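You operate a simulated robot arm through the tools that you are given. There is no shell and no other tool. Be economical: measure what you need, move in short steps, check, and stop when the job is done.

Carry out the task below with a simulated two-armed robot. There is one attempt and no reset: what you move stays moved.

Task
Fetch the M10 steel cylinder from the corner bench and set it on the back of the winding bench. Then take the zero block on the long bench and put it away on the top of the gauge bench. Then open the bottom die drawer. Keep to this order.
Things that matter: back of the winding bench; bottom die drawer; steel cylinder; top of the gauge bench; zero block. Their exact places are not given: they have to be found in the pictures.

Only the result counts: the job must be done as asked and must still hold three seconds after the hand-in. Knocking over, shifting, dropping, spilling or breaking anything else fails it.

Robot
Two 7-joint arms with fingered hands on one trunk, on a base that drives. Base frame: it is fixed to the floor where the robot stands at the start and does not move with it; the origin is under the middle of the robot, x ahead of it, y to its left, z up. Readings come in m, degrees, newtons and seconds.
The left shoulder is at the start at [0.035, 0.125, 1.225], the right one opposite. With the tool pointing down near the work surface each hand reaches from about 0.38 to 0.82 m from the robot's upright axis, wherever it stands, measured 20 degrees to its own side. Places, roughly: back of the winding bench (24x34 cm) [-1.92, 1.46, 0.84]; bottom die drawer [-1, -0.3, 0.2]; top of the gauge bench [-2.9, -0.4, 0.9]; zero block [0.5, 5.75, 0.75]. Payload 4 kg a hand.
The tool frame of a hand sits at the grasp point between the pads (the TCP): z along the fingers, y along the line on which they close. The tips reach 0.029 m beyond it. Largest opening 0.1 m; the body of the gripper starts 0.034 m behind the TCP. The gripper is a hand of 5 fingers: y runs from the thumb to the fingers, the wrist lies at [-0.015, -0.105, -0.177] in the tool frame, and closing takes about 1.5 s.
Orientation is that of the tool frame in the base frame, as [roll, pitch, yaw] about the fixed x, y, z axes, in that order (R = Rz(yaw) Ry(pitch) Rx(roll)). With the fingers straight down and the wrist toward the robot, the tool's x, y and z point along [0, 1, 0], [1, 0, 0] and [0, 0, -1] of the base frame.

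Tools
- The arms move only by the tool send_rows. It takes "left_motion", "right_motion" or both (then of equal length, played together; a hand with none holds still); each is a list of rows, each a list of 6 numbers: the turn, a rotation vector about the tool's x, y, z in degrees, then the shift along the tool's x, y, z in m. In form: [[ax, ay, az, dx, dy, dz], ...]. A call has 1 to 12 rows; each row shifts and turns the commanded pose from where the row before left it, along the tool's axes as they then stand. "left_jaw" and "right_jaw" are, for a hand that has rows, the gripper command, from -1 (fully open) to 1 (shut), values between in proportion, set as the call begins (left out, the last holds). Each row takes 0.2 s and may step no farther than 0.05 m and 8.6 degrees from the row before; otherwise, or with a gripper value out of range, the whole call is refused. Where a pose cannot be reached the arm comes as near as it can. A force on the tool above 40 N (or 10 N above the force at the start of the call, whichever is more), or a blocked arm, ends the call early, and 0.2 s more pass. Each finger travels about 0.045 m/s and halts on what it meets, pressing with about 22 N; the grip force reading is that of the motor and also rises with nothing between the fingers. The clock runs only during rows and for 0.2 s after the last one: add rows that do not move to give the fingers time. It gives the time, the measured TCP pose, the force on the tool (base axes), the opening and the grip force at its end, in the units of the frame above (readings bear some noise), with the torque about the TCP (base axes, N m) and any sound that the robot's microphone picked up.
- Cameras (640 x 400 px; columns grow to the right, rows downward): "scene" is now at [0.1001, -0.0168, 1.3114]; the picture's right is [-0.29, -0.96, -0.00], its down [-0.89, 0.27, -0.37] and it looks along [0.35, -0.11, -0.93] (base axes); focal length 214 px, centre (320, 200). "left" rides on the left gripper at [-0.066, -0.086, -0.121] in its tool frame; the picture's right is [-0.76, -0.31, 0.58], its down [0.59, -0.70, 0.40] and it looks along [0.28, 0.64, 0.71] (tool axes); focal length 247 px, centre (320, 200). "right" rides on the right gripper at [0.066, -0.086, -0.121] in its tool frame; the picture's right is [-0.76, 0.31, -0.58], its down [-0.59, -0.70, 0.40] and it looks along [-0.28, 0.64, 0.71] (tool axes); focal length 247 px, centre (320, 200).
- get_image(camera): a new picture of that camera. No time passes.
- move_column(by): slides the trunk up (or, below 0, down) by that many m; the arms and the scene camera ride with it, the base frame stays. It gives what a move gives, with no picture.
- drive_base(legs): drives the robot by 1 to 6 legs, each [ahead, turn to the left] in m and degrees, along the robot's own axes; the way and the turn of a leg run together, so that a leg with both is an arc; at most 1.5 m and 180 degrees a leg. The arms and the cameras ride along, it lands a little off, and it stops where it bumps. It gives what a move gives.
- curl_fingers(index, middle, ring, little, thumb_bend, thumb_turn, hand): sets how far each is bent, from 0 (flat) to 100 (curled in); at 30 the hand is open as for a grip, at 70 the pads meet at the TCP. One left out holds its place. A second passes; each finger stops where it meets its share of the squeeze, and holds until it gets a number again. A gripper value or a shape takes the hand back. It gives what a move gives, with no picture; readings hold the bend of each and the force on index, middle, ring, little, thumb and palm. thumb_turn goes from beside the hand (0) to across from the fingers (100), as for a grip.
- hand_shape(shape, hand): the hand has 5 fingers and takes this shape, open, in about a second: jaw (thumb against the fingers, like two jaws); tri (thumb and two fingers); tip (a fingertip pinch); poke (one finger out to press); point (the index stretched); flat (the hand flat); cup (the hand cupped); fist (a fist). The gripper value then closes the fingers along that shape, each until it touches; the sizes above hold for jaw. It gives what a move gives, with no picture.
- pan_tilt(pan, tilt): turns the head with the scene camera to pan (to the left, within 80 degrees either way) and tilt (down, from -29 to 69), counted from straight ahead of the robot. It gives what a move gives.
- measure_at(camera, pixels): for up to 12 pixels [column, row] of the newest picture of that camera ("zoom" is the newest enlarged one), the place [x, y, z] in the base frame of the surface seen there, good to about 0.002 m. No time passes.
- inspect(camera, box): a new picture of the part [left, top, right, bottom] of that camera's present view, enlarged. No time passes.
- sign_off(): hands the job in; it is judged then, once.

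Go step by step. Measure first, check grasps and placings, and put right what went wrong. The budget is 110 turns and 88 pictures, counting those below and the enlarged ones. Unless the task says otherwise, let go and move clear before handing in.

The tools are called after "Emit:" as a command line: name --argument value ..., lists and objects as JSON in quotes. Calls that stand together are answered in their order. send_rows: Moves the arms, as the interface text tells. Its arguments: {"type":"object","properties":{"left_motion":{"type":"array","items":{"type":"array","items":{"type":"number"}}},"left_jaw":{"type":"number"},"right_motion":{"type":"array","items":{"type":"array","items":{"type":"number"}}},"right_jaw":{"type":"number"}},"required":[]} The other tools are called the same way: move_column (by) slides the trunk up or down; hand_shape (shape, hand) gives the hand a shape; curl_fingers (index, middle, ring, little, thumb_bend, thumb_turn, hand) moves the fingers one by one; drive_base (legs) drives the base; pan_tilt (pan, tilt) turns the head that bears the scene camera; get_image (camera) takes a picture; measure_at (camera, pixels) gives the place of the surface under pixels of a picture; inspect (camera, box) takes an enlarged picture of a part of a camera's view; sign_off () hands the job in.

At the start:

```text
clock: 0.0
left_eef_pos: [0.6237, -0.0483, 1.1302]
left_tool_rot: [180.0, 0.0, 90.0]
left_contact_force: [0.5, -0.7, -0.4]
left_wrist_torque: [0.0, -0.01, -0.02]
left_grip_width: 0.1001
left_grip_force: 0.0
left_shape: jaw
left_bend: [30.0, 30.0, 30.0, 30.0, 30.0, 98.0]
left_finger forces: [0.1, 0.1, 0.0, 0.0, 0.0, 0.0]
right_eef_pos: [0.3122, -0.4, 1.0679]
right_tool_rot: [-180.0, -0.1, 90.0]
right_contact_force: [1.7, 0.5, -0.9]
right_wrist_torque: [0.02, -0.02, -0.01]
right_grip_width: 0.0999
right_grip_force: 0.0
right_shape: jaw
right_bend: [30.0, 30.0, 30.0, 30.0, 30.0, 98.0]
right_finger forces: [0.0, 0.0, 0.0, 0.0, 0.0, 0.0]
trunk travel left (down, up): [-0.423, 0.324]
robot x, y, heading: [-0.0001, 0.0015, -0.2]
head pan, tilt: [-17.1, 68.2]
```

scene: 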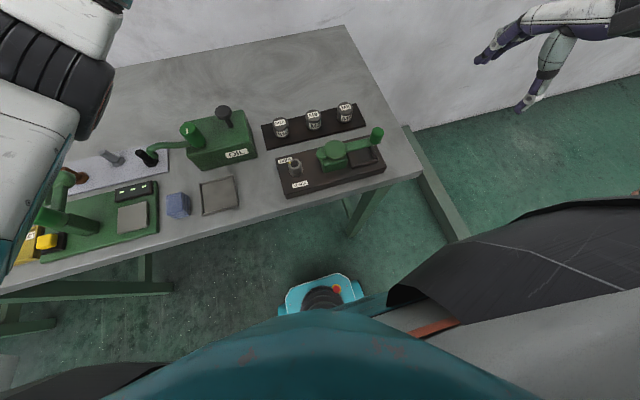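
right: 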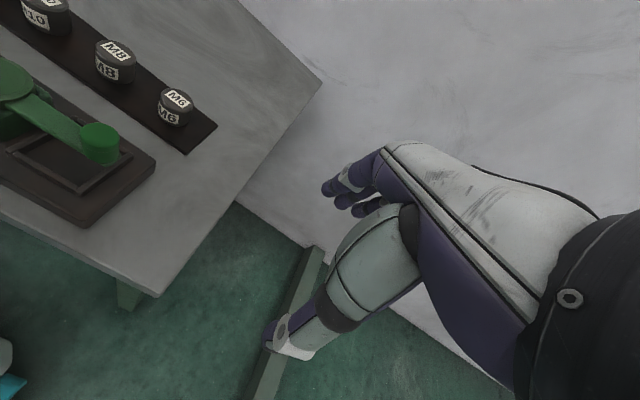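
left: 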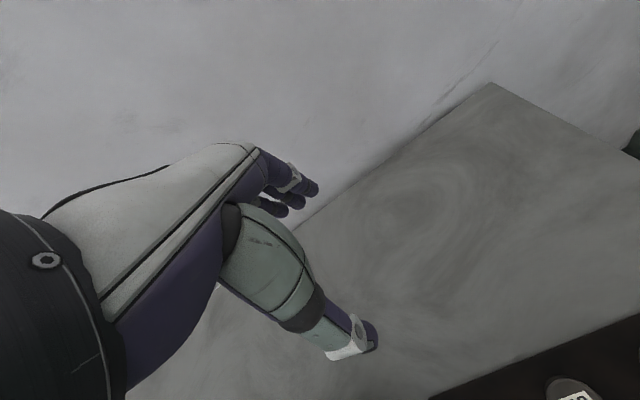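

The scene picture shows three cylinders on a dark rack near (281,127), (313,119), (345,112); I enlarge it to read labels, and look around.

Emit:
inspect --camera "scene" --box '[240, 80, 420, 210]'

Emit:
measure_at --camera "scene" --pixels '[[281, 122], [313, 114], [345, 106], [297, 165], [262, 135], [366, 120], [375, 130], [290, 60], [413, 165], [150, 270]]'

Emit:
pan_tilt --pan 70 --tilt 15

Emit:
get_image --camera "scene"

```text
3.08 times, centred on (330, 145) of scene
```

zoom: 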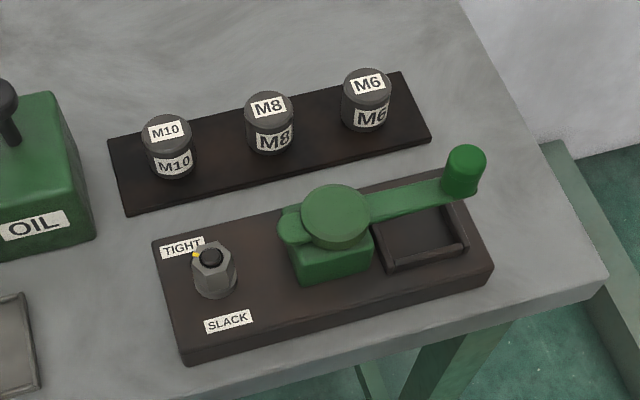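

```text
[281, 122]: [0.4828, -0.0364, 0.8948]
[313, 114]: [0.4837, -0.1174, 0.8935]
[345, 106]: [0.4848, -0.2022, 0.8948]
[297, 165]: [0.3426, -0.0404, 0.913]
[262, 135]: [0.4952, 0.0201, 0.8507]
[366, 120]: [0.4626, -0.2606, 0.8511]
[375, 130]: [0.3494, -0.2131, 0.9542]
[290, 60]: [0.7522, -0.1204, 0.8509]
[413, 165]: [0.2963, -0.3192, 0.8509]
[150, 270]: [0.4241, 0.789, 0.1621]
```

```text
clock: 1.6
left_eef_pos: [0.6241, -0.0484, 1.1301]
left_tool_rot: [-179.9, 0.0, 89.8]
left_contact_force: [-0.8, -0.2, 0.3]
left_wrist_torque: [-0.02, -0.05, 0.0]
left_grip_width: 0.0996
left_grip_force: 0.1
left_shape: jaw
left_bend: [30.0, 30.0, 30.0, 30.0, 30.0, 98.0]
left_finger forces: [0.0, 0.1, 0.0, 0.0, 0.0, 0.0]
right_eef_pos: [0.3122, -0.3992, 1.0686]
right_tool_rot: [-180.0, 0.0, 90.0]
right_contact_force: [0.2, -0.1, 0.5]
right_wrist_torque: [0.0, 0.01, 0.03]
right_grip_width: 0.0999
right_grip_force: 0.0
right_shape: jaw
right_bend: [30.0, 30.0, 30.0, 30.0, 30.0, 98.0]
right_finger forces: [0.0, 0.1, 0.0, 0.0, 0.0, 0.0]
trunk travel left (down, up): [-0.423, 0.324]
robot x, y, heading: [0.0006, 0.0019, -0.0]
head pan, tilt: [70.0, 15.0]
```

```text
83 pictures are left
```

scene: 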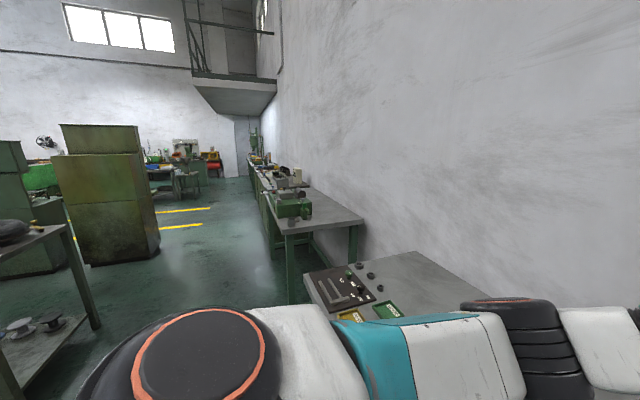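

M10 is the leftmost cylinder, top about [0.482,-0.036,0.895] on a mat at z 0.851. I move the left hand above it and check.

Emit:
send_rows --left_motion '[[0, 0, 0, 0.004, -0.048, 0], [0, 0, 0, 0.004, -0.048, 0], [0, 0, 0, 0.004, -0.046, 0], [0, 0, 0, 0, 0, 0.05], [0, 0, 0, 0, 0, 0.05], [0, 0, 0, 0, 0, 0]]' --left_jaw -1

Emit:
pan_tilt --pan 0 --tilt 60

Emit:
get_image --camera "scene"

Emit:
get_image --camera "left"

```text
clock: 3.0
left_eef_pos: [0.4808, -0.0335, 1.0304]
left_tool_rot: [179.9, -0.1, 89.9]
left_contact_force: [-0.2, -0.2, 0.5]
left_wrist_torque: [-0.03, 0.03, 0.01]
left_grip_width: 0.1002
left_grip_force: 0.1
left_shape: jaw
left_bend: [30.0, 30.0, 30.0, 30.0, 30.0, 98.0]
left_finger forces: [0.0, 0.1, 0.1, 0.0, 0.0, 0.1]
right_eef_pos: [0.3126, -0.4005, 1.0685]
right_tool_rot: [-180.0, 0.1, 89.9]
right_contact_force: [0.6, -0.3, -0.3]
right_wrist_torque: [0.0, 0.03, 0.01]
right_grip_width: 0.0999
right_grip_force: 0.1
right_shape: jaw
right_bend: [30.0, 30.0, 30.0, 30.0, 30.0, 98.0]
right_finger forces: [0.1, 0.0, 0.0, 0.0, 0.1, 0.0]
trunk travel left (down, up): [-0.423, 0.324]
robot x, y, heading: [-0.001, -0.0006, 0.2]
head pan, tilt: [70.0, 15.0]
```

```text
clock: 4.4
left_eef_pos: [0.4809, -0.0351, 1.0314]
left_tool_rot: [180.0, 0.1, 89.9]
left_contact_force: [0.5, -0.1, -1.0]
left_wrist_torque: [-0.04, 0.0, 0.01]
left_grip_width: 0.0998
left_grip_force: 0.0
left_shape: jaw
left_bend: [30.0, 30.0, 30.0, 30.0, 30.0, 98.0]
left_finger forces: [0.0, 0.1, 0.0, 0.0, 0.0, 0.1]
right_eef_pos: [0.3136, -0.4013, 1.0686]
right_tool_rot: [-180.0, 0.0, 90.0]
right_contact_force: [-0.3, -0.1, -0.1]
right_wrist_torque: [-0.01, 0.02, -0.02]
right_grip_width: 0.0995
right_grip_force: 0.0
right_shape: jaw
right_bend: [30.0, 30.0, 30.0, 30.0, 30.0, 98.0]
right_finger forces: [0.0, 0.1, 0.0, 0.1, 0.1, 0.1]
trunk travel left (down, up): [-0.423, 0.324]
robot x, y, heading: [0.0033, 0.0037, 0.2]
head pan, tilt: [0.0, 60.0]
```

```text
82 pictures are left
```

scene: 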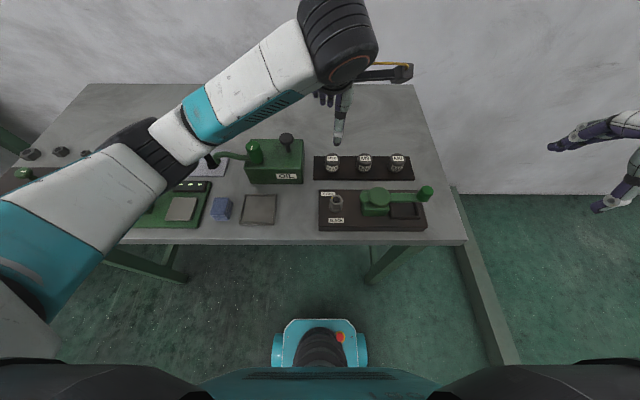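

```text
81 pictures are left
```

left: 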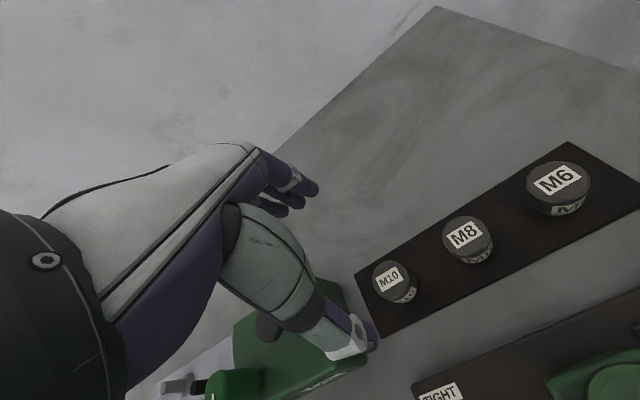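

M10 appears at (390,280) in the left view, right where the projected TCP axis lands. I measure its top, then descend.

Emit:
measure_at --camera "left" --pixels '[[374, 276], [408, 276], [391, 263], [392, 292], [391, 278]]'

```text
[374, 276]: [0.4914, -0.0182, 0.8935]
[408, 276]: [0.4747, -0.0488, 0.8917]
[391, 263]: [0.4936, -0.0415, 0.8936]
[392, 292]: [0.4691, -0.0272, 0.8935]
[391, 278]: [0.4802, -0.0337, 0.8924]
```

Centre is (0.481,-0.034), under the TCP. Descend to z≈0.884 and close.

Emit:
send_rows --left_motion '[[0, 0, 0, 0, 0, 0.05], [0, 0, 0, 0, 0, 0.05], [0, 0, 0, 0, 0, 0.03], [0, 0, 0, 0, 0, 0.016], [0, 0, 0, 0, 0, 0]]'

Emit:
get_image --camera "left"

```text
clock: 5.6
left_eef_pos: [0.4806, -0.0349, 0.8823]
left_tool_rot: [-179.9, 0.1, 90.0]
left_contact_force: [0.8, 0.0, 0.9]
left_wrist_torque: [0.0, -0.02, -0.02]
left_grip_width: 0.0999
left_grip_force: 0.2
left_shape: jaw
left_bend: [30.0, 30.0, 30.0, 30.0, 30.0, 98.0]
left_finger forces: [0.0, 0.1, 0.1, 0.0, 0.0, 0.0]
right_eef_pos: [0.3123, -0.3999, 1.0686]
right_tool_rot: [180.0, 0.0, 90.0]
right_contact_force: [-0.6, 1.1, -0.8]
right_wrist_torque: [-0.01, 0.0, 0.04]
right_grip_width: 0.0998
right_grip_force: 0.0
right_shape: jaw
right_bend: [30.0, 30.0, 30.0, 30.0, 30.0, 98.0]
right_finger forces: [0.0, 0.1, 0.0, 0.1, 0.0, 0.0]
trunk travel left (down, up): [-0.423, 0.324]
robot x, y, heading: [-0.0014, 0.0002, 0.1]
head pan, tilt: [0.0, 60.0]
```

```text
80 pictures are left
```

left: 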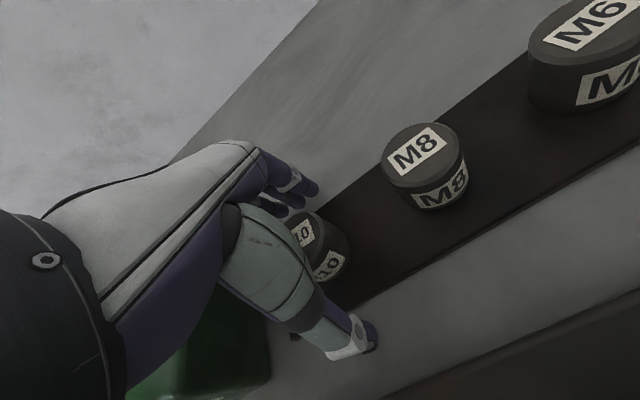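

Fingers straddle M10 without touching anything else; close.

Emit:
send_rows --left_motion '[[0, 0, 0, 0, 0, 0], [0, 0, 0, 0, 0, 0], [0, 0, 0, 0, 0, 0], [0, 0, 0, 0, 0, 0], [0, 0, 0, 0, 0, 0], [0, 0, 0, 0, 0, 0], [0, 0, 0, 0, 0, 0], [0, 0, 0, 0, 0, 0], [0, 0, 0, 0, 0, 0]]' --left_jaw 1

Emit:
send_rows --left_motion '[[0, 0, 0, 0, 0, -0.02], [0, 0, 0, 0, 0, -0.05], [0, 0, 0, 0, 0, -0.05], [0, 0, 0, 0, 0, -0.05], [0, 0, 0, 0, 0, -0.05], [0, 0, 0, 0, 0, 0]]'

Emit:
get_image --camera "left"

```text
clock: 7.6
left_eef_pos: [0.4796, -0.0364, 0.886]
left_tool_rot: [179.8, 0.1, 90.1]
left_contact_force: [-5.3, -1.1, 32.2]
left_wrist_torque: [0.03, 0.32, 0.07]
left_grip_width: 0.0631
left_grip_force: 21.8
left_shape: jaw
left_bend: [42.0, 37.0, 74.0, 48.0, 32.0, 100.0]
left_finger forces: [10.4, 11.3, 0.0, 0.0, 35.3, 0.0]
right_eef_pos: [0.3117, -0.3992, 1.0693]
right_tool_rot: [179.9, 0.0, 90.0]
right_contact_force: [-0.3, -0.7, 0.0]
right_wrist_torque: [0.0, -0.03, -0.02]
right_grip_width: 0.0996
right_grip_force: 0.1
right_shape: jaw
right_bend: [30.0, 30.0, 30.0, 30.0, 30.0, 98.0]
right_finger forces: [0.0, 0.1, 0.1, 0.0, 0.1, 0.0]
trunk travel left (down, up): [-0.423, 0.324]
robot x, y, heading: [-0.0001, -0.0013, 0.0]
head pan, tilt: [0.0, 60.0]
```

```text
clock: 9.0
left_eef_pos: [0.4839, -0.0368, 1.1019]
left_tool_rot: [-179.8, 0.0, 90.0]
left_contact_force: [0.0, -0.9, -0.1]
left_wrist_torque: [-0.03, 0.02, 0.02]
left_grip_width: 0.049
left_grip_force: 21.8
left_shape: jaw
left_bend: [51.0, 44.0, 74.0, 48.0, 60.0, 100.0]
left_finger forces: [0.0, 0.0, 0.0, 0.0, 0.1, 0.0]
right_eef_pos: [0.3136, -0.4, 1.0697]
right_tool_rot: [-180.0, -0.1, 89.9]
right_contact_force: [-0.4, -0.1, -0.6]
right_wrist_torque: [0.02, 0.05, 0.01]
right_grip_width: 0.0998
right_grip_force: 0.1
right_shape: jaw
right_bend: [30.0, 30.0, 30.0, 30.0, 30.0, 98.0]
right_finger forces: [0.0, 0.0, 0.0, 0.0, 0.0, 0.0]
trunk travel left (down, up): [-0.423, 0.324]
robot x, y, heading: [-0.0003, -0.0011, 0.1]
head pan, tilt: [0.0, 60.0]
```

```text
79 pictures are left
```

left: 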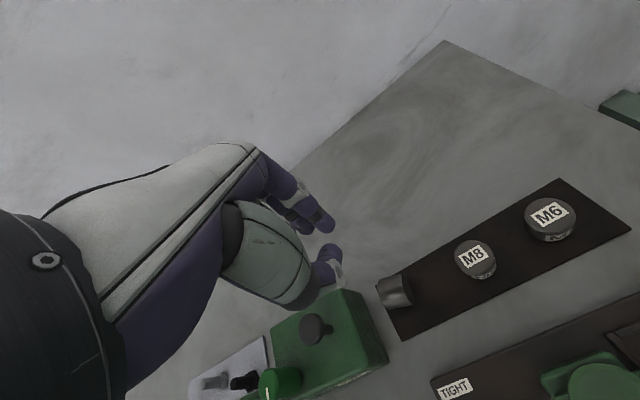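

The grip slipped: the cylinder seems tipped over at (395,290). I look closer.

Emit:
inspect --camera "left" --box '[340, 230, 460, 340]'

Emit:
inspect --camera "scene" --box '[290, 130, 430, 215]'

Emit:
measure_at --camera "left" --pixels '[[385, 282], [395, 279], [405, 277], [382, 290], [392, 288], [405, 285], [388, 300], [400, 300], [410, 298], [412, 290]]'

```text
3.64 times, centred on (400, 285) of left
```

zoom: 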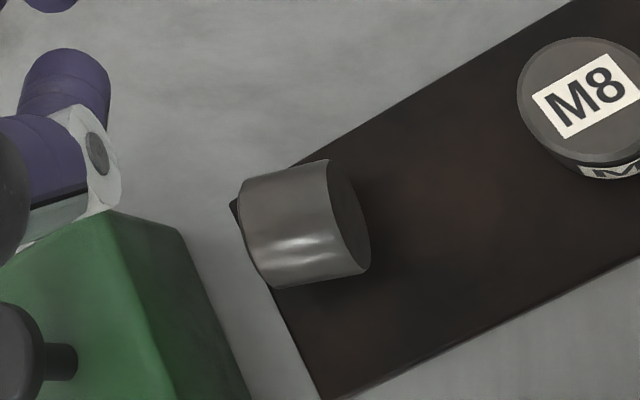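

```text
4.57 times, centred on (360, 172) of scene
```

zoom: 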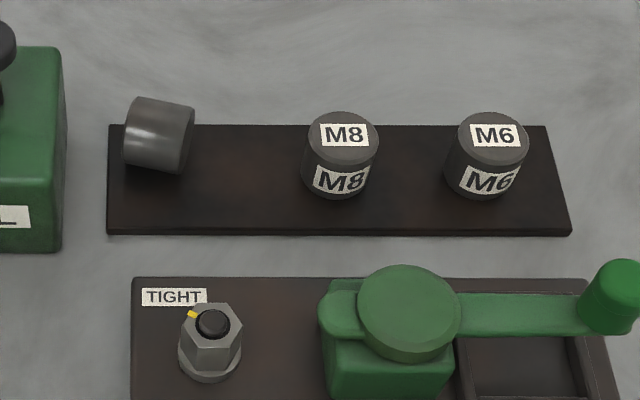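

```text
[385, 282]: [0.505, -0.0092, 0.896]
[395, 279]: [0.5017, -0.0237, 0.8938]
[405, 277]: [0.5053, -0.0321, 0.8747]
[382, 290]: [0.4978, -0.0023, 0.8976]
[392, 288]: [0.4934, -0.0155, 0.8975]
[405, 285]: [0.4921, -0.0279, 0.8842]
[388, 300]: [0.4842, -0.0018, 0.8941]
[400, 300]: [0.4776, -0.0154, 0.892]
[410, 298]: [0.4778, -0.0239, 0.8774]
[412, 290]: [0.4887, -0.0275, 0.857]
```

M10 now lies on its side on the mat, axis along y, centre about (0.493,-0.014), bottom end toward −y. I'll clear the left hand and use the right hand in tri shape, which can tilt naturally to stand it back up.

Emit:
send_rows --left_motion '[[0, 0, 0, 0, -0.02, -0.04], [0, 0, 0, 0.05, -0.02, -0.02], [0, 0, 0, 0.05, -0.02, 0], [0, 0, 0, 0.05, -0.02, 0], [0, 0, 0, 0.05, 0, 0], [0, 0, 0, 0.05, 0, 0], [0, 0, 0, 0, 0, 0], [0, 0, 0, 0, 0, 0]]' --left_jaw -1

Emit:
hand_shape --hand "right" --shape "tri"

Emit:
send_rows --right_motion '[[0, 0, 0, 0.048, 0.01, 0], [0, 0, 0, 0.048, 0.01, 0], [0, 0, 0, 0.048, 0.01, 0], [0, 0, 0, 0.048, 0.01, 0], [0, 0, 0, 0.048, 0.01, 0], [0, 0, 0, 0.048, 0.01, 0], [0, 0, 0, 0.048, 0.01, 0], [0, 0, 0, 0.048, 0.01, 0], [0, 0, 0, 0, 0.05, 0], [0, 0, 0, 0, 0.05, 0], [0, 0, 0, 0, 0, 0]]'

Emit:
get_image --camera "right"

Emit:
get_image --camera "scene"

```text
refused: row 2 steps farther than a row can; nothing moved
```

```text
clock: 9.9
left_eef_pos: [0.4836, -0.0384, 1.1023]
left_tool_rot: [179.9, 0.0, 90.1]
left_contact_force: [0.4, 0.6, -0.9]
left_wrist_torque: [-0.03, 0.0, 0.01]
left_grip_width: 0.0488
left_grip_force: 21.9
left_shape: jaw
left_bend: [51.0, 44.0, 74.0, 48.0, 60.0, 100.0]
left_finger forces: [0.1, 0.1, 0.1, 0.1, 0.1, 0.0]
right_eef_pos: [0.3118, -0.3995, 1.0678]
right_tool_rot: [-179.9, 0.0, 89.9]
right_contact_force: [0.3, -0.7, 0.3]
right_wrist_torque: [-0.01, 0.0, -0.03]
right_grip_width: 0.0999
right_grip_force: 0.0
right_shape: tri
right_bend: [30.0, 30.0, 99.0, 99.0, 30.0, 98.0]
right_finger forces: [0.0, 0.0, 0.1, 0.1, 0.0, 0.1]
trunk travel left (down, up): [-0.423, 0.324]
robot x, y, heading: [0.0029, 0.0018, 0.0]
head pan, tilt: [0.0, 60.0]
```

```text
clock: 11.8
left_eef_pos: [0.4886, -0.0288, 1.1033]
left_tool_rot: [179.7, -0.5, 91.5]
left_contact_force: [2.5, 11.2, 5.0]
left_wrist_torque: [-0.45, 0.31, -0.37]
left_grip_width: 0.0485
left_grip_force: 21.6
left_shape: jaw
left_bend: [52.0, 44.0, 74.0, 48.0, 61.0, 100.0]
left_finger forces: [0.0, 0.1, 0.0, 0.0, 0.0, 0.0]
right_eef_pos: [0.4372, -0.0581, 1.0689]
right_tool_rot: [-179.2, 0.9, 89.0]
right_contact_force: [-3.0, -11.4, -5.1]
right_wrist_torque: [0.7, -0.12, -0.14]
right_grip_width: 0.0999
right_grip_force: 0.1
right_shape: tri
right_bend: [30.0, 30.0, 99.0, 99.0, 30.0, 98.0]
right_finger forces: [0.0, 0.1, 0.0, 0.0, 0.1, 0.1]
right hand out of reach, approached as far as the arm can: row 1, 2, 3, 4
trunk travel left (down, up): [-0.423, 0.324]
robot x, y, heading: [-0.0018, -0.0007, -0.2]
head pan, tilt: [0.0, 60.0]
stopped in row 9 (left hand): the force on the tool passed its limit at 49 N (the readings are from after the stop); the commanded pose is now the measured one
```

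```text
76 pictures are left
```

right: 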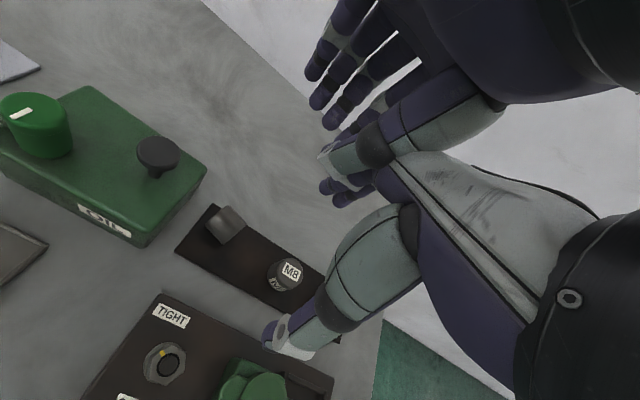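

```text
75 pictures are left
```

scene: 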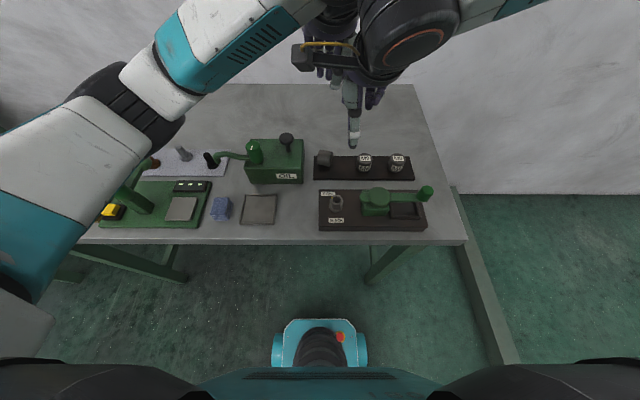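

The left retreat was refused so the hands met in mid-air; nothing else touched. I back the right off, then retreat the left.

Emit:
send_rows --right_motion '[[0, 0, 0, -0.045, 0, 0], [0, 0, 0, -0.045, 0, 0], [0, 0, 0, 0, 0, 0], [0, 0, 0, 0, 0, 0], [0, 0, 0, 0, 0, 0], [0, 0, 0, 0, 0, 0], [0, 0, 0, 0, 0, 0], [0, 0, 0, 0, 0, 0], [0, 0, 0, 0, 0, 0], [0, 0, 0, 0, 0, 0]]' --left_motion '[[0, 0, 0, 0.02, 0, 0], [0, 0, 0, 0.045, 0, -0.02], [0, 0, 0, 0.045, 0, -0.02], [0, 0, 0, 0.045, 0, -0.02], [0, 0, 0, 0.045, -0.02, 0], [0, 0, 0, 0.045, -0.02, 0], [0, 0, 0, 0.045, -0.02, 0], [0, 0, 0, 0.02, -0.02, 0], [0, 0, 0, 0, 0, 0], [0, 0, 0, 0, 0, 0]]' --left_jaw -1

```text
clock: 13.9
left_eef_pos: [0.3995, 0.2786, 1.1666]
left_tool_rot: [179.9, -0.5, 91.1]
left_contact_force: [0.1, 0.2, -0.1]
left_wrist_torque: [0.01, 0.02, -0.01]
left_grip_width: 0.0997
left_grip_force: 0.1
left_shape: jaw
left_bend: [30.0, 30.0, 30.0, 30.0, 30.0, 98.0]
left_finger forces: [0.1, 0.0, 0.0, 0.0, 0.0, 0.0]
right_eef_pos: [0.4363, -0.1454, 1.0744]
right_tool_rot: [-179.3, 0.7, 89.2]
right_contact_force: [-0.4, -0.8, -1.1]
right_wrist_torque: [0.02, 0.02, 0.0]
right_grip_width: 0.1
right_grip_force: 0.0
right_shape: tri
right_bend: [30.0, 30.0, 99.0, 99.0, 30.0, 98.0]
right_finger forces: [0.1, 0.1, 0.0, 0.0, 0.1, 0.0]
trunk travel left (down, up): [-0.423, 0.324]
robot x, y, heading: [0.0018, -0.0014, -0.2]
head pan, tilt: [0.0, 60.0]
```

Clear now. Move the right hand over M10 and look.

Emit:
send_rows --right_motion '[[0, 0, 0, 0.044, 0.02, 0], [0, 0, 0, 0.044, 0.02, 0], [0, 0, 0, 0.043, 0.016, 0], [0, 0, 0, 0, 0, 0.05], [0, 0, 0, 0, 0, 0]]'

Emit:
get_image --camera "right"

```text
clock: 15.2
left_eef_pos: [0.4008, 0.278, 1.1674]
left_tool_rot: [179.9, -0.3, 91.1]
left_contact_force: [-0.8, -0.1, 0.4]
left_wrist_torque: [-0.03, -0.02, -0.02]
left_grip_width: 0.0998
left_grip_force: 0.0
left_shape: jaw
left_bend: [30.0, 30.0, 30.0, 30.0, 30.0, 98.0]
left_finger forces: [0.0, 0.0, 0.1, 0.0, 0.0, 0.0]
right_eef_pos: [0.4819, -0.0567, 1.0328]
right_tool_rot: [-179.3, 0.7, 89.2]
right_contact_force: [0.1, -0.2, -0.6]
right_wrist_torque: [0.02, -0.01, -0.03]
right_grip_width: 0.1
right_grip_force: 0.0
right_shape: tri
right_bend: [30.0, 30.0, 99.0, 99.0, 30.0, 98.0]
right_finger forces: [0.0, 0.1, 0.0, 0.0, 0.1, 0.0]
right hand out of reach, approached as far as the arm can: row 3, 4
trunk travel left (down, up): [-0.423, 0.324]
robot x, y, heading: [0.0005, -0.0026, 0.0]
head pan, tilt: [0.0, 60.0]
```

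```text
74 pictures are left
```

right: 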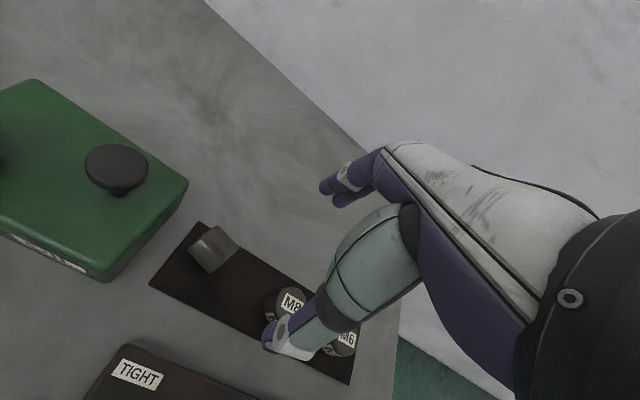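

The right arm cannot cross that far; I raise it, turn the base 15° left, and measure the cylinder again.

Emit:
measure_at --camera "right" --pixels '[[212, 226], [188, 247], [198, 236], [210, 271], [205, 255], [232, 250], [222, 240], [115, 165], [187, 183], [105, 280], [20, 82]]'

Emit:
send_rows --right_motion '[[0, 0, 0, 0, 0, -0.05], [0, 0, 0, 0, 0, -0.05], [0, 0, 0, 0, 0, 0]]'

Emit:
drive_base --legs '[[0, 17]]'

Emit:
pan_tilt --pan -20 --tilt 60

Emit:
get_image --camera "scene"

Emit:
get_image --camera "right"

```text
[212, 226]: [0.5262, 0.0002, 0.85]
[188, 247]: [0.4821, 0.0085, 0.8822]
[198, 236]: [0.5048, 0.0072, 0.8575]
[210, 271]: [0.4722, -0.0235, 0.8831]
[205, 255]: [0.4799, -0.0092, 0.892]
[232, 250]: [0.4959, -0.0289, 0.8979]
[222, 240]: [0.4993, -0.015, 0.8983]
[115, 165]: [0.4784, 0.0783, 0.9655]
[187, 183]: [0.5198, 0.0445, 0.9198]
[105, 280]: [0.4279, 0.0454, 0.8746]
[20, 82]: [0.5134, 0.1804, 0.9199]
```

```text
clock: 15.9
left_eef_pos: [0.4014, 0.2773, 1.1666]
left_tool_rot: [179.7, -0.4, 91.1]
left_contact_force: [-0.4, -0.1, -0.1]
left_wrist_torque: [0.0, 0.0, -0.02]
left_grip_width: 0.1002
left_grip_force: 0.0
left_shape: jaw
left_bend: [30.0, 30.0, 30.0, 30.0, 30.0, 98.0]
left_finger forces: [0.0, 0.0, 0.0, 0.1, 0.1, 0.0]
right_eef_pos: [0.4845, -0.0585, 1.1351]
right_tool_rot: [-179.3, 0.6, 89.3]
right_contact_force: [-0.4, 0.4, 0.0]
right_wrist_torque: [0.02, 0.03, 0.02]
right_grip_width: 0.0998
right_grip_force: 0.1
right_shape: tri
right_bend: [30.0, 30.0, 99.0, 99.0, 30.0, 98.0]
right_finger forces: [0.1, 0.0, 0.1, 0.0, 0.0, 0.0]
trunk travel left (down, up): [-0.423, 0.324]
robot x, y, heading: [0.0019, 0.0016, -0.1]
head pan, tilt: [0.0, 60.0]
```

```text
clock: 17.3
left_eef_pos: [0.3038, 0.3814, 1.1668]
left_tool_rot: [179.7, -0.4, 107.8]
left_contact_force: [-0.2, -1.0, 0.4]
left_wrist_torque: [-0.04, -0.01, 0.02]
left_grip_width: 0.0998
left_grip_force: 0.0
left_shape: jaw
left_bend: [30.0, 30.0, 30.0, 30.0, 30.0, 98.0]
left_finger forces: [0.0, 0.1, 0.0, 0.0, 0.0, 0.1]
right_eef_pos: [0.481, 0.0829, 1.1355]
right_tool_rot: [-179.3, 0.7, 105.8]
right_contact_force: [0.2, -0.4, 0.2]
right_wrist_torque: [0.01, 0.0, -0.02]
right_grip_width: 0.0996
right_grip_force: 0.1
right_shape: tri
right_bend: [30.0, 30.0, 99.0, 99.0, 30.0, 98.0]
right_finger forces: [0.1, 0.1, 0.0, 0.0, 0.1, 0.1]
trunk travel left (down, up): [-0.423, 0.324]
robot x, y, heading: [-0.0014, 0.0031, 16.9]
head pan, tilt: [0.0, 60.0]
```

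```text
clock: 18.1
left_eef_pos: [0.3043, 0.3819, 1.1679]
left_tool_rot: [179.8, -0.3, 107.9]
left_contact_force: [-0.1, -0.5, 0.4]
left_wrist_torque: [0.0, 0.01, -0.02]
left_grip_width: 0.0998
left_grip_force: 0.1
left_shape: jaw
left_bend: [30.0, 30.0, 30.0, 30.0, 30.0, 98.0]
left_finger forces: [0.0, 0.1, 0.0, 0.0, 0.1, 0.1]
right_eef_pos: [0.4804, 0.0834, 1.1339]
right_tool_rot: [-179.2, 0.7, 105.9]
right_contact_force: [0.1, 0.3, 0.0]
right_wrist_torque: [0.03, 0.02, 0.0]
right_grip_width: 0.0997
right_grip_force: 0.0
right_shape: tri
right_bend: [30.0, 30.0, 99.0, 99.0, 30.0, 98.0]
right_finger forces: [0.1, 0.0, 0.1, 0.1, 0.0, 0.0]
trunk travel left (down, up): [-0.423, 0.324]
robot x, y, heading: [0.0, 0.0021, 16.7]
head pan, tilt: [-20.0, 60.0]
```

```text
73 pictures are left
```

scene: 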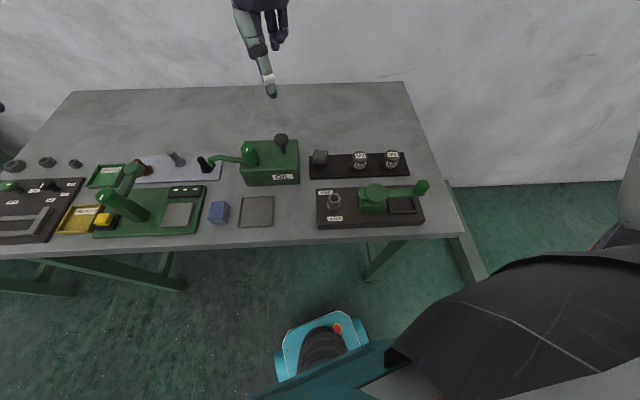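

```text
72 pictures are left
```

right: 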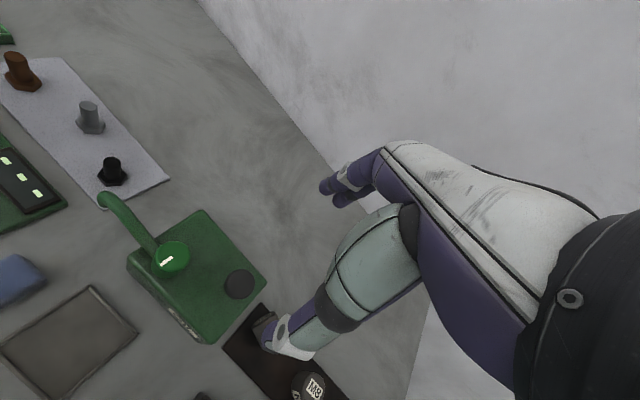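

The hand is too far left now; move to above (0.493,-0.013) and yaw so the pads close across the cylinder's axis (about yaw 73°).

Emit:
send_rows --right_motion '[[0, 0, 0, -0.048, -0.007, 0], [0, 0, 0, -0.048, -0.007, 0], [0, 0, 8.3, 0, 0, 0], [0, 0, 8.3, 0, 0, 0], [0, 0, 8.3, 0, 0, 0], [0, 0, 8.3, 0, 0, 0], [0, 0, 0, 0, 0, 0.05], [0, 0, 0, 0, 0, 0]]'

Emit:
get_image --camera "right"

Emit:
inspect --camera "scene" --box '[290, 135, 380, 190]'

```text
clock: 19.9
left_eef_pos: [0.303, 0.3825, 1.1673]
left_tool_rot: [179.8, -0.5, 107.9]
left_contact_force: [0.5, 0.7, 0.5]
left_wrist_torque: [-0.01, -0.02, -0.02]
left_grip_width: 0.1
left_grip_force: 0.0
left_shape: jaw
left_bend: [30.0, 30.0, 30.0, 30.0, 30.0, 98.0]
left_finger forces: [0.0, 0.0, 0.1, 0.0, 0.0, 0.0]
right_eef_pos: [0.4923, -0.0147, 1.0877]
right_tool_rot: [-179.8, 0.9, 72.7]
right_contact_force: [0.1, 0.6, 0.7]
right_wrist_torque: [-0.02, -0.04, -0.01]
right_grip_width: 0.0999
right_grip_force: 0.1
right_shape: tri
right_bend: [30.0, 30.0, 99.0, 99.0, 30.0, 98.0]
right_finger forces: [0.0, 0.0, 0.0, 0.0, 0.1, 0.0]
trunk travel left (down, up): [-0.423, 0.324]
robot x, y, heading: [-0.0036, -0.0017, 16.8]
head pan, tilt: [-20.0, 60.0]
```

```text
71 pictures are left
```

right: 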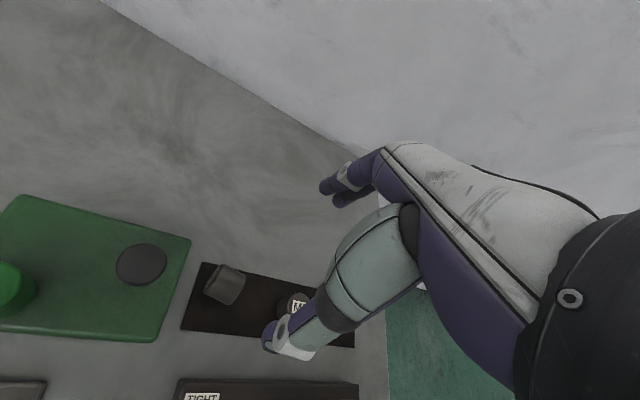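

```text
7.11 times, centred on (335, 162) of scene
```

zoom: 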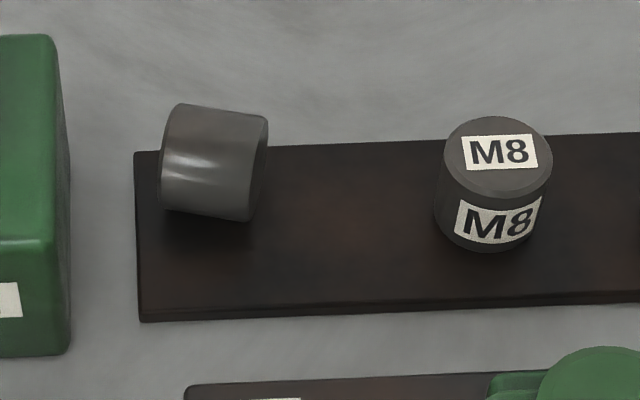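

I measure points on both ends from the zoom to get the axis precisely.

Emit:
measure_at --camera "zoom" --pixels '[[180, 112], [255, 122], [175, 155], [255, 165], [172, 195], [240, 208], [215, 140], [215, 115], [210, 190], [262, 150]]'

```text
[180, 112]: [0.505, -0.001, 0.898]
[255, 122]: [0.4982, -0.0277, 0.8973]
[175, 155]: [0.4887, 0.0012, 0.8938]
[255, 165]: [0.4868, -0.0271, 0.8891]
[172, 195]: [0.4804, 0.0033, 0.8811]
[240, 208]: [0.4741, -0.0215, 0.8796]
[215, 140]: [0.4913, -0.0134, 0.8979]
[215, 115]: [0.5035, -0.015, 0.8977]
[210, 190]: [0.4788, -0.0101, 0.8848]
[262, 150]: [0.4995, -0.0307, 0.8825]
```

Centre is (0.498,-0.013,0.875), yaw error small. Descend with the hand open to z≈0.89.

Emit:
send_rows --right_motion '[[0, 0, -3, 0.003, 0.006, 0.03], [0, 0, 0, 0, 0, 0.05], [0, 0, 0, 0, 0, 0.05], [0, 0, 0, 0, 0, 0.04], [0, 0, 0, 0, 0, 0.028], [0, 0, 0, 0, 0, 0]]'

Emit:
get_image --camera "right"

Emit:
inspect --camera "scene" --box '[240, 90, 420, 210]'

```text
clock: 21.4
left_eef_pos: [0.3047, 0.3815, 1.1672]
left_tool_rot: [179.8, -0.4, 107.9]
left_contact_force: [0.1, 0.3, -0.4]
left_wrist_torque: [-0.06, -0.02, 0.0]
left_grip_width: 0.1001
left_grip_force: 0.0
left_shape: jaw
left_bend: [30.0, 30.0, 30.0, 30.0, 30.0, 98.0]
left_finger forces: [0.0, 0.0, 0.1, 0.0, 0.0, 0.0]
right_eef_pos: [0.4997, -0.042, 0.9124]
right_tool_rot: [-179.7, 0.9, 75.8]
right_contact_force: [-0.9, 0.2, 0.2]
right_wrist_torque: [0.02, 0.05, -0.01]
right_grip_width: 0.0999
right_grip_force: 0.0
right_shape: tri
right_bend: [30.0, 30.0, 99.0, 99.0, 30.0, 98.0]
right_finger forces: [0.0, 0.0, 0.1, 0.1, 0.0, 0.1]
right hand out of reach, approached as far as the arm can: row 4, 5
trunk travel left (down, up): [-0.423, 0.324]
robot x, y, heading: [0.0, 0.0008, 16.8]
head pan, tilt: [-20.0, 60.0]
```

```text
69 pictures are left
```

right: 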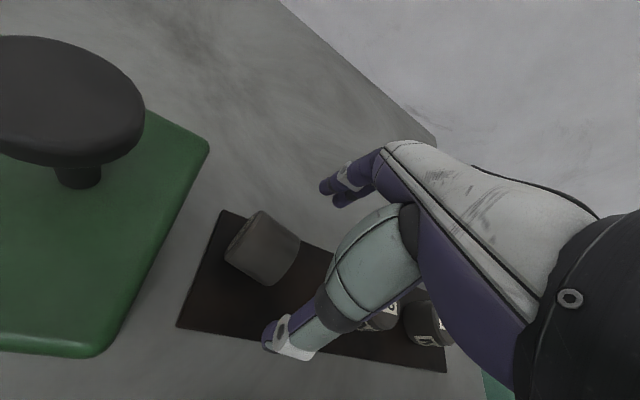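

```text
3.33 times, centred on (330, 150) of scene
```

zoom: 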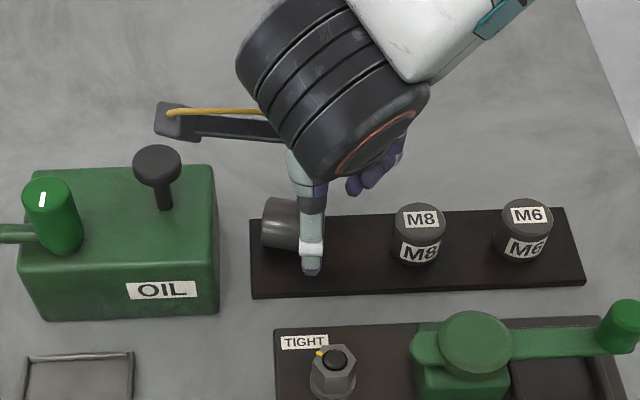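

The inward yaw makes it unreachable. I raise the hand and shift the base about 0.2 m to the left so the cylinder lies to the right arm's own side.

Emit:
send_rows --right_motion '[[0, 0, 0, 0, 0, -0.05], [0, 0, 0, 0, 0, -0.05], [0, 0, 0, 0, 0, -0.05], [0, 0, 0, 0, 0, -0.05], [0, 0, 0, 0, -0.03, 0], [0, 0, 0, 0, 0, 0]]'

Emit:
drive_base --legs '[[0, -37], [-0.55, 0], [0, 20], [0.52, 0]]'

Emit:
pan_tilt --pan -10 --tilt 60

Emit:
get_image --camera "scene"

```text
clock: 22.8
left_eef_pos: [0.3039, 0.3813, 1.1669]
left_tool_rot: [179.8, -0.4, 107.8]
left_contact_force: [0.1, -0.2, -0.4]
left_wrist_torque: [0.04, 0.03, 0.01]
left_grip_width: 0.0994
left_grip_force: 0.1
left_shape: jaw
left_bend: [30.0, 30.0, 30.0, 30.0, 30.0, 98.0]
left_finger forces: [0.0, 0.1, 0.0, 0.0, 0.0, 0.0]
right_eef_pos: [0.4698, -0.0362, 1.115]
right_tool_rot: [-179.7, 1.0, 75.8]
right_contact_force: [-0.2, -0.6, -0.1]
right_wrist_torque: [0.0, 0.0, -0.02]
right_grip_width: 0.0999
right_grip_force: 0.0
right_shape: tri
right_bend: [30.0, 30.0, 99.0, 99.0, 30.0, 98.0]
right_finger forces: [0.0, 0.1, 0.0, 0.1, 0.0, 0.0]
trunk travel left (down, up): [-0.423, 0.324]
robot x, y, heading: [0.0008, -0.0028, 16.8]
head pan, tilt: [-20.0, 60.0]
```

```text
clock: 31.4
left_eef_pos: [0.4003, 0.4477, 1.1669]
left_tool_rot: [179.7, -0.4, 89.5]
left_contact_force: [-0.8, 0.4, -0.4]
left_wrist_torque: [0.03, -0.01, -0.01]
left_grip_width: 0.0997
left_grip_force: 0.1
left_shape: jaw
left_bend: [30.0, 30.0, 30.0, 30.0, 30.0, 98.0]
left_finger forces: [0.0, 0.0, 0.0, 0.0, 0.1, 0.0]
right_eef_pos: [0.4265, -0.0016, 1.1151]
right_tool_rot: [-179.7, 1.0, 57.2]
right_contact_force: [0.6, -0.2, 0.0]
right_wrist_torque: [0.0, -0.01, -0.02]
right_grip_width: 0.1
right_grip_force: 0.1
right_shape: tri
right_bend: [30.0, 30.0, 99.0, 99.0, 30.0, 98.0]
right_finger forces: [0.0, 0.0, 0.0, 0.1, 0.0, 0.1]
trunk travel left (down, up): [-0.423, 0.324]
robot x, y, heading: [-0.0089, 0.1796, -1.5]
head pan, tilt: [-20.0, 60.0]
```

```text
clock: 32.1
left_eef_pos: [0.4001, 0.4481, 1.1665]
left_tool_rot: [179.8, -0.4, 89.5]
left_contact_force: [0.2, -0.5, 0.2]
left_wrist_torque: [-0.01, 0.03, -0.03]
left_grip_width: 0.0997
left_grip_force: 0.1
left_shape: jaw
left_bend: [30.0, 30.0, 30.0, 30.0, 30.0, 98.0]
left_finger forces: [0.0, 0.1, 0.0, 0.1, 0.0, 0.0]
right_eef_pos: [0.4256, -0.0012, 1.1155]
right_tool_rot: [-179.8, 1.0, 57.3]
right_contact_force: [0.2, 0.1, -0.1]
right_wrist_torque: [0.01, 0.0, 0.01]
right_grip_width: 0.0999
right_grip_force: 0.0
right_shape: tri
right_bend: [30.0, 30.0, 99.0, 99.0, 30.0, 98.0]
right_finger forces: [0.0, 0.0, 0.1, 0.0, 0.1, 0.0]
trunk travel left (down, up): [-0.423, 0.324]
robot x, y, heading: [-0.0112, 0.1824, -1.4]
head pan, tilt: [-10.0, 60.0]
```

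```text
67 pictures are left
```

scene: 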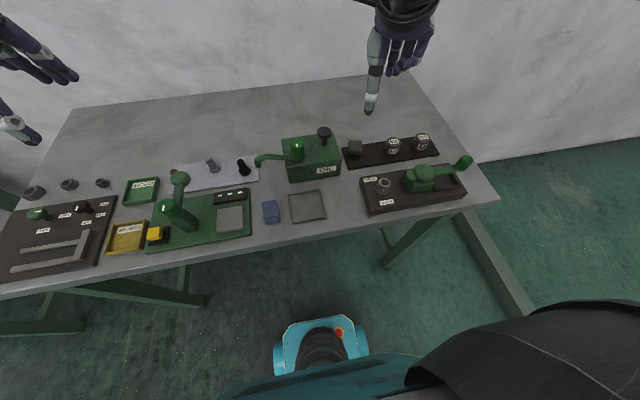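

Now align: yaw to 76°, shift over (0.498,-0.013), and start down.

Emit:
send_rows --right_motion '[[0, 0, -6.2, 0, 0, 0], [0, 0, -6.2, 0, 0, 0], [0, 0, -6.2, 0, 0, 0], [0, 0, 0, 0.003, 0.037, 0], [0, 0, 0, 0.003, 0.036, 0], [0, 0, 0, 0, 0, 0.05], [0, 0, 0, 0, 0, 0.05], [0, 0, 0, 0, 0, 0.05], [0, 0, 0, 0, 0, 0]]'

Emit:
get_image --camera "right"

```text
clock: 34.1
left_eef_pos: [0.3999, 0.4478, 1.1662]
left_tool_rot: [179.8, -0.4, 89.4]
left_contact_force: [1.0, 0.4, 0.0]
left_wrist_torque: [-0.01, 0.01, 0.02]
left_grip_width: 0.1001
left_grip_force: 0.1
left_shape: jaw
left_bend: [30.0, 30.0, 30.0, 30.0, 30.0, 98.0]
left_finger forces: [0.0, 0.1, 0.1, 0.1, 0.0, 0.0]
right_eef_pos: [0.4903, -0.016, 0.9604]
right_tool_rot: [-179.6, 0.8, 75.9]
right_contact_force: [-1.5, -1.1, -0.4]
right_wrist_torque: [0.0, -0.01, -0.02]
right_grip_width: 0.0999
right_grip_force: 0.1
right_shape: tri
right_bend: [30.0, 30.0, 99.0, 99.0, 30.0, 98.0]
right_finger forces: [0.0, 0.1, 0.1, 0.1, 0.0, 0.0]
trunk travel left (down, up): [-0.423, 0.324]
robot x, y, heading: [-0.0139, 0.1841, -1.8]
head pan, tilt: [-10.0, 60.0]
```

```text
66 pictures are left
```

right: 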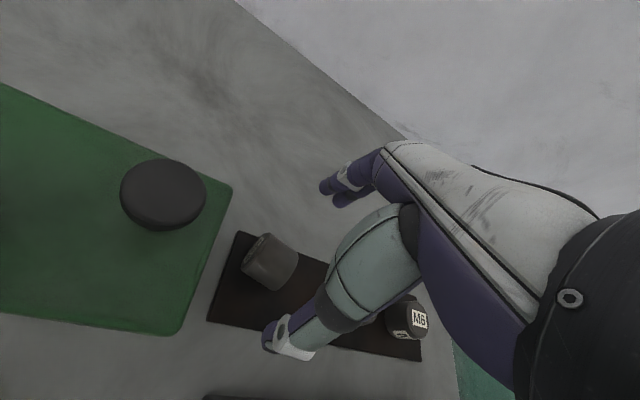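

Reachable now. One quick measurement of the cylinder relative to the hand before the final descent.

Emit:
measure_at --camera "right" --pixels '[[258, 238], [292, 256], [248, 262], [278, 283], [270, 258], [262, 270]]'

Emit:
inspect --camera "right" --box '[200, 210, 340, 310]'

```text
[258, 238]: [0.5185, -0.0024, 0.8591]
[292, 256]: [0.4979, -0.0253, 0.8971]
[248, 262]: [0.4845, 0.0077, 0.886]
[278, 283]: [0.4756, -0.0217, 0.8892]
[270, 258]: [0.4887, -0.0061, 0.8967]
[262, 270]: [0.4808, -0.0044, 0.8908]
```

```text
4.00 times, centred on (270, 260) of right
```

zoom: 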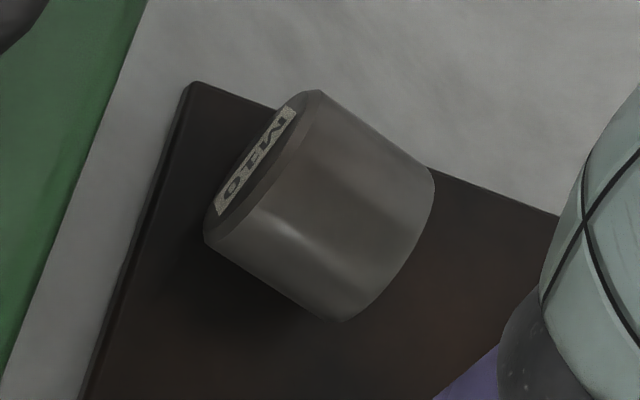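

The M10 label end faces +y as thought. Fine shift and descend to z 0.89, then close.

Emit:
send_rows --right_motion '[[0, 0, 0, 0.004, 0.006, 0.02], [0, 0, 0, 0, 0, 0.025], [0, 0, 0, 0, 0, 0.025], [0, 0, 0, 0, 0, 0]]'

Emit:
send_rows --right_motion '[[0, 0, 0, 0, 0, 0], [0, 0, 0, 0, 0, 0], [0, 0, 0, 0, 0, 0], [0, 0, 0, 0, 0, 0], [0, 0, 0, 0, 0, 0], [0, 0, 0, 0, 0, 0], [0, 0, 0, 0, 0, 0], [0, 0, 0, 0, 0, 0]]' --right_jaw 1

Emit:
get_image --camera "right"

```text
clock: 35.1
left_eef_pos: [0.3999, 0.4475, 1.1679]
left_tool_rot: [179.8, -0.4, 89.5]
left_contact_force: [-0.4, -0.1, -0.6]
left_wrist_torque: [-0.01, -0.01, 0.01]
left_grip_width: 0.0996
left_grip_force: 0.1
left_shape: jaw
left_bend: [30.0, 30.0, 30.0, 30.0, 30.0, 98.0]
left_finger forces: [0.0, 0.1, 0.0, 0.1, 0.1, 0.0]
right_eef_pos: [0.4988, -0.015, 0.8967]
right_tool_rot: [-179.4, 0.8, 75.9]
right_contact_force: [-0.2, -0.1, 0.3]
right_wrist_torque: [0.01, 0.01, -0.01]
right_grip_width: 0.0999
right_grip_force: 0.0
right_shape: tri
right_bend: [30.0, 30.0, 99.0, 99.0, 30.0, 98.0]
right_finger forces: [0.1, 0.0, 0.1, 0.1, 0.1, 0.1]
right hand out of reach, approached as far as the arm can: row 3
trunk travel left (down, up): [-0.423, 0.324]
robot x, y, heading: [-0.0089, 0.1811, -1.5]
head pan, tilt: [-10.0, 60.0]
```

```text
clock: 36.9
left_eef_pos: [0.4008, 0.4475, 1.1665]
left_tool_rot: [179.7, -0.5, 89.5]
left_contact_force: [-0.3, 0.3, 0.4]
left_wrist_torque: [0.02, -0.02, -0.01]
left_grip_width: 0.0996
left_grip_force: 0.0
left_shape: jaw
left_bend: [30.0, 30.0, 30.0, 30.0, 30.0, 98.0]
left_finger forces: [0.0, 0.0, 0.0, 0.1, 0.0, 0.0]
right_eef_pos: [0.4996, -0.0138, 0.8966]
right_tool_rot: [-179.4, 0.8, 76.1]
right_contact_force: [-0.3, 0.6, 0.0]
right_wrist_torque: [-0.04, -0.02, -0.01]
right_grip_width: 0.0345
right_grip_force: 22.2
right_shape: tri
right_bend: [74.0, 56.0, 100.0, 100.0, 39.0, 100.0]
right_finger forces: [10.2, 9.7, 0.0, 0.0, 19.8, 0.0]
trunk travel left (down, up): [-0.423, 0.324]
robot x, y, heading: [-0.0103, 0.18, -1.8]
head pan, tilt: [-10.0, 60.0]
```

```text
64 pictures are left
```

right: 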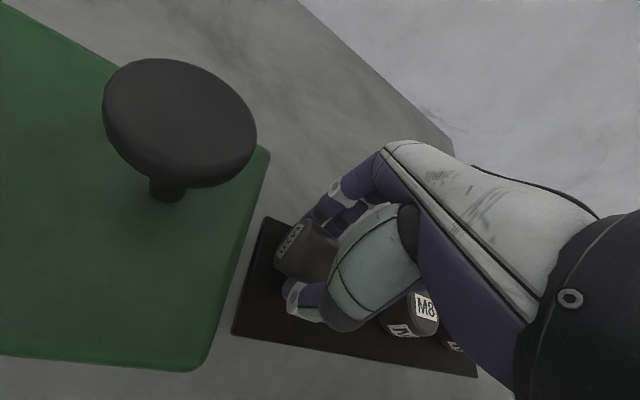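

Forces on index, middle and thumb balance. Lift gently and look.

Emit:
send_rows --right_motion '[[0, 0, 0, 0, 0, -0.02], [0, 0, 0, 0, 0, -0.03], [0, 0, 0, 0, 0, 0]]'

Emit:
get_image --camera "right"

Emit:
inspect --camera "scene" --box '[310, 70, 450, 180]'

```text
clock: 37.7
left_eef_pos: [0.4003, 0.4469, 1.1678]
left_tool_rot: [179.8, -0.4, 89.6]
left_contact_force: [-0.7, -0.2, 0.1]
left_wrist_torque: [-0.02, -0.03, 0.0]
left_grip_width: 0.0998
left_grip_force: 0.1
left_shape: jaw
left_bend: [30.0, 30.0, 30.0, 30.0, 30.0, 98.0]
left_finger forces: [0.0, 0.0, 0.1, 0.1, 0.0, 0.1]
right_eef_pos: [0.5008, -0.0145, 0.9447]
right_tool_rot: [-179.3, 1.0, 76.0]
right_contact_force: [1.0, -1.0, -4.0]
right_wrist_torque: [0.01, -0.01, 0.03]
right_grip_width: 0.0342
right_grip_force: 21.9
right_shape: tri
right_bend: [74.0, 56.0, 100.0, 100.0, 39.0, 100.0]
right_finger forces: [10.4, 9.7, 0.1, 0.0, 19.9, 0.0]
trunk travel left (down, up): [-0.423, 0.324]
robot x, y, heading: [-0.0109, 0.1817, -1.6]
head pan, tilt: [-10.0, 60.0]
```

```text
63 pictures are left
```

right: 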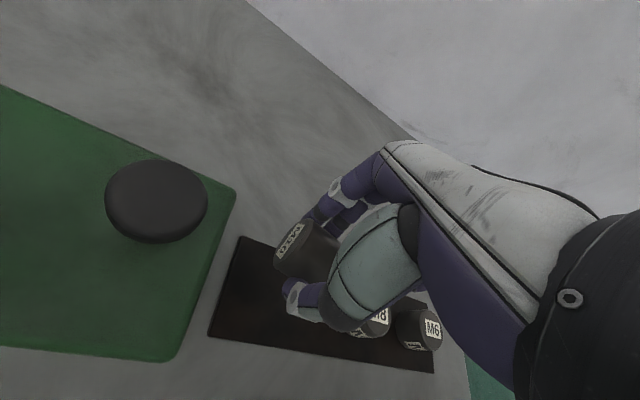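

```text
3.64 times, centred on (380, 125) of scene
```

zoom: 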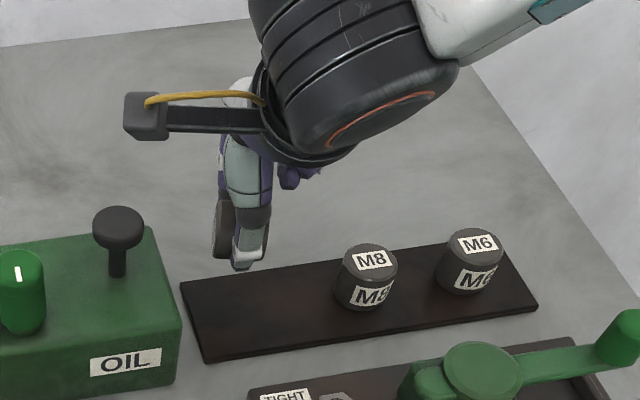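

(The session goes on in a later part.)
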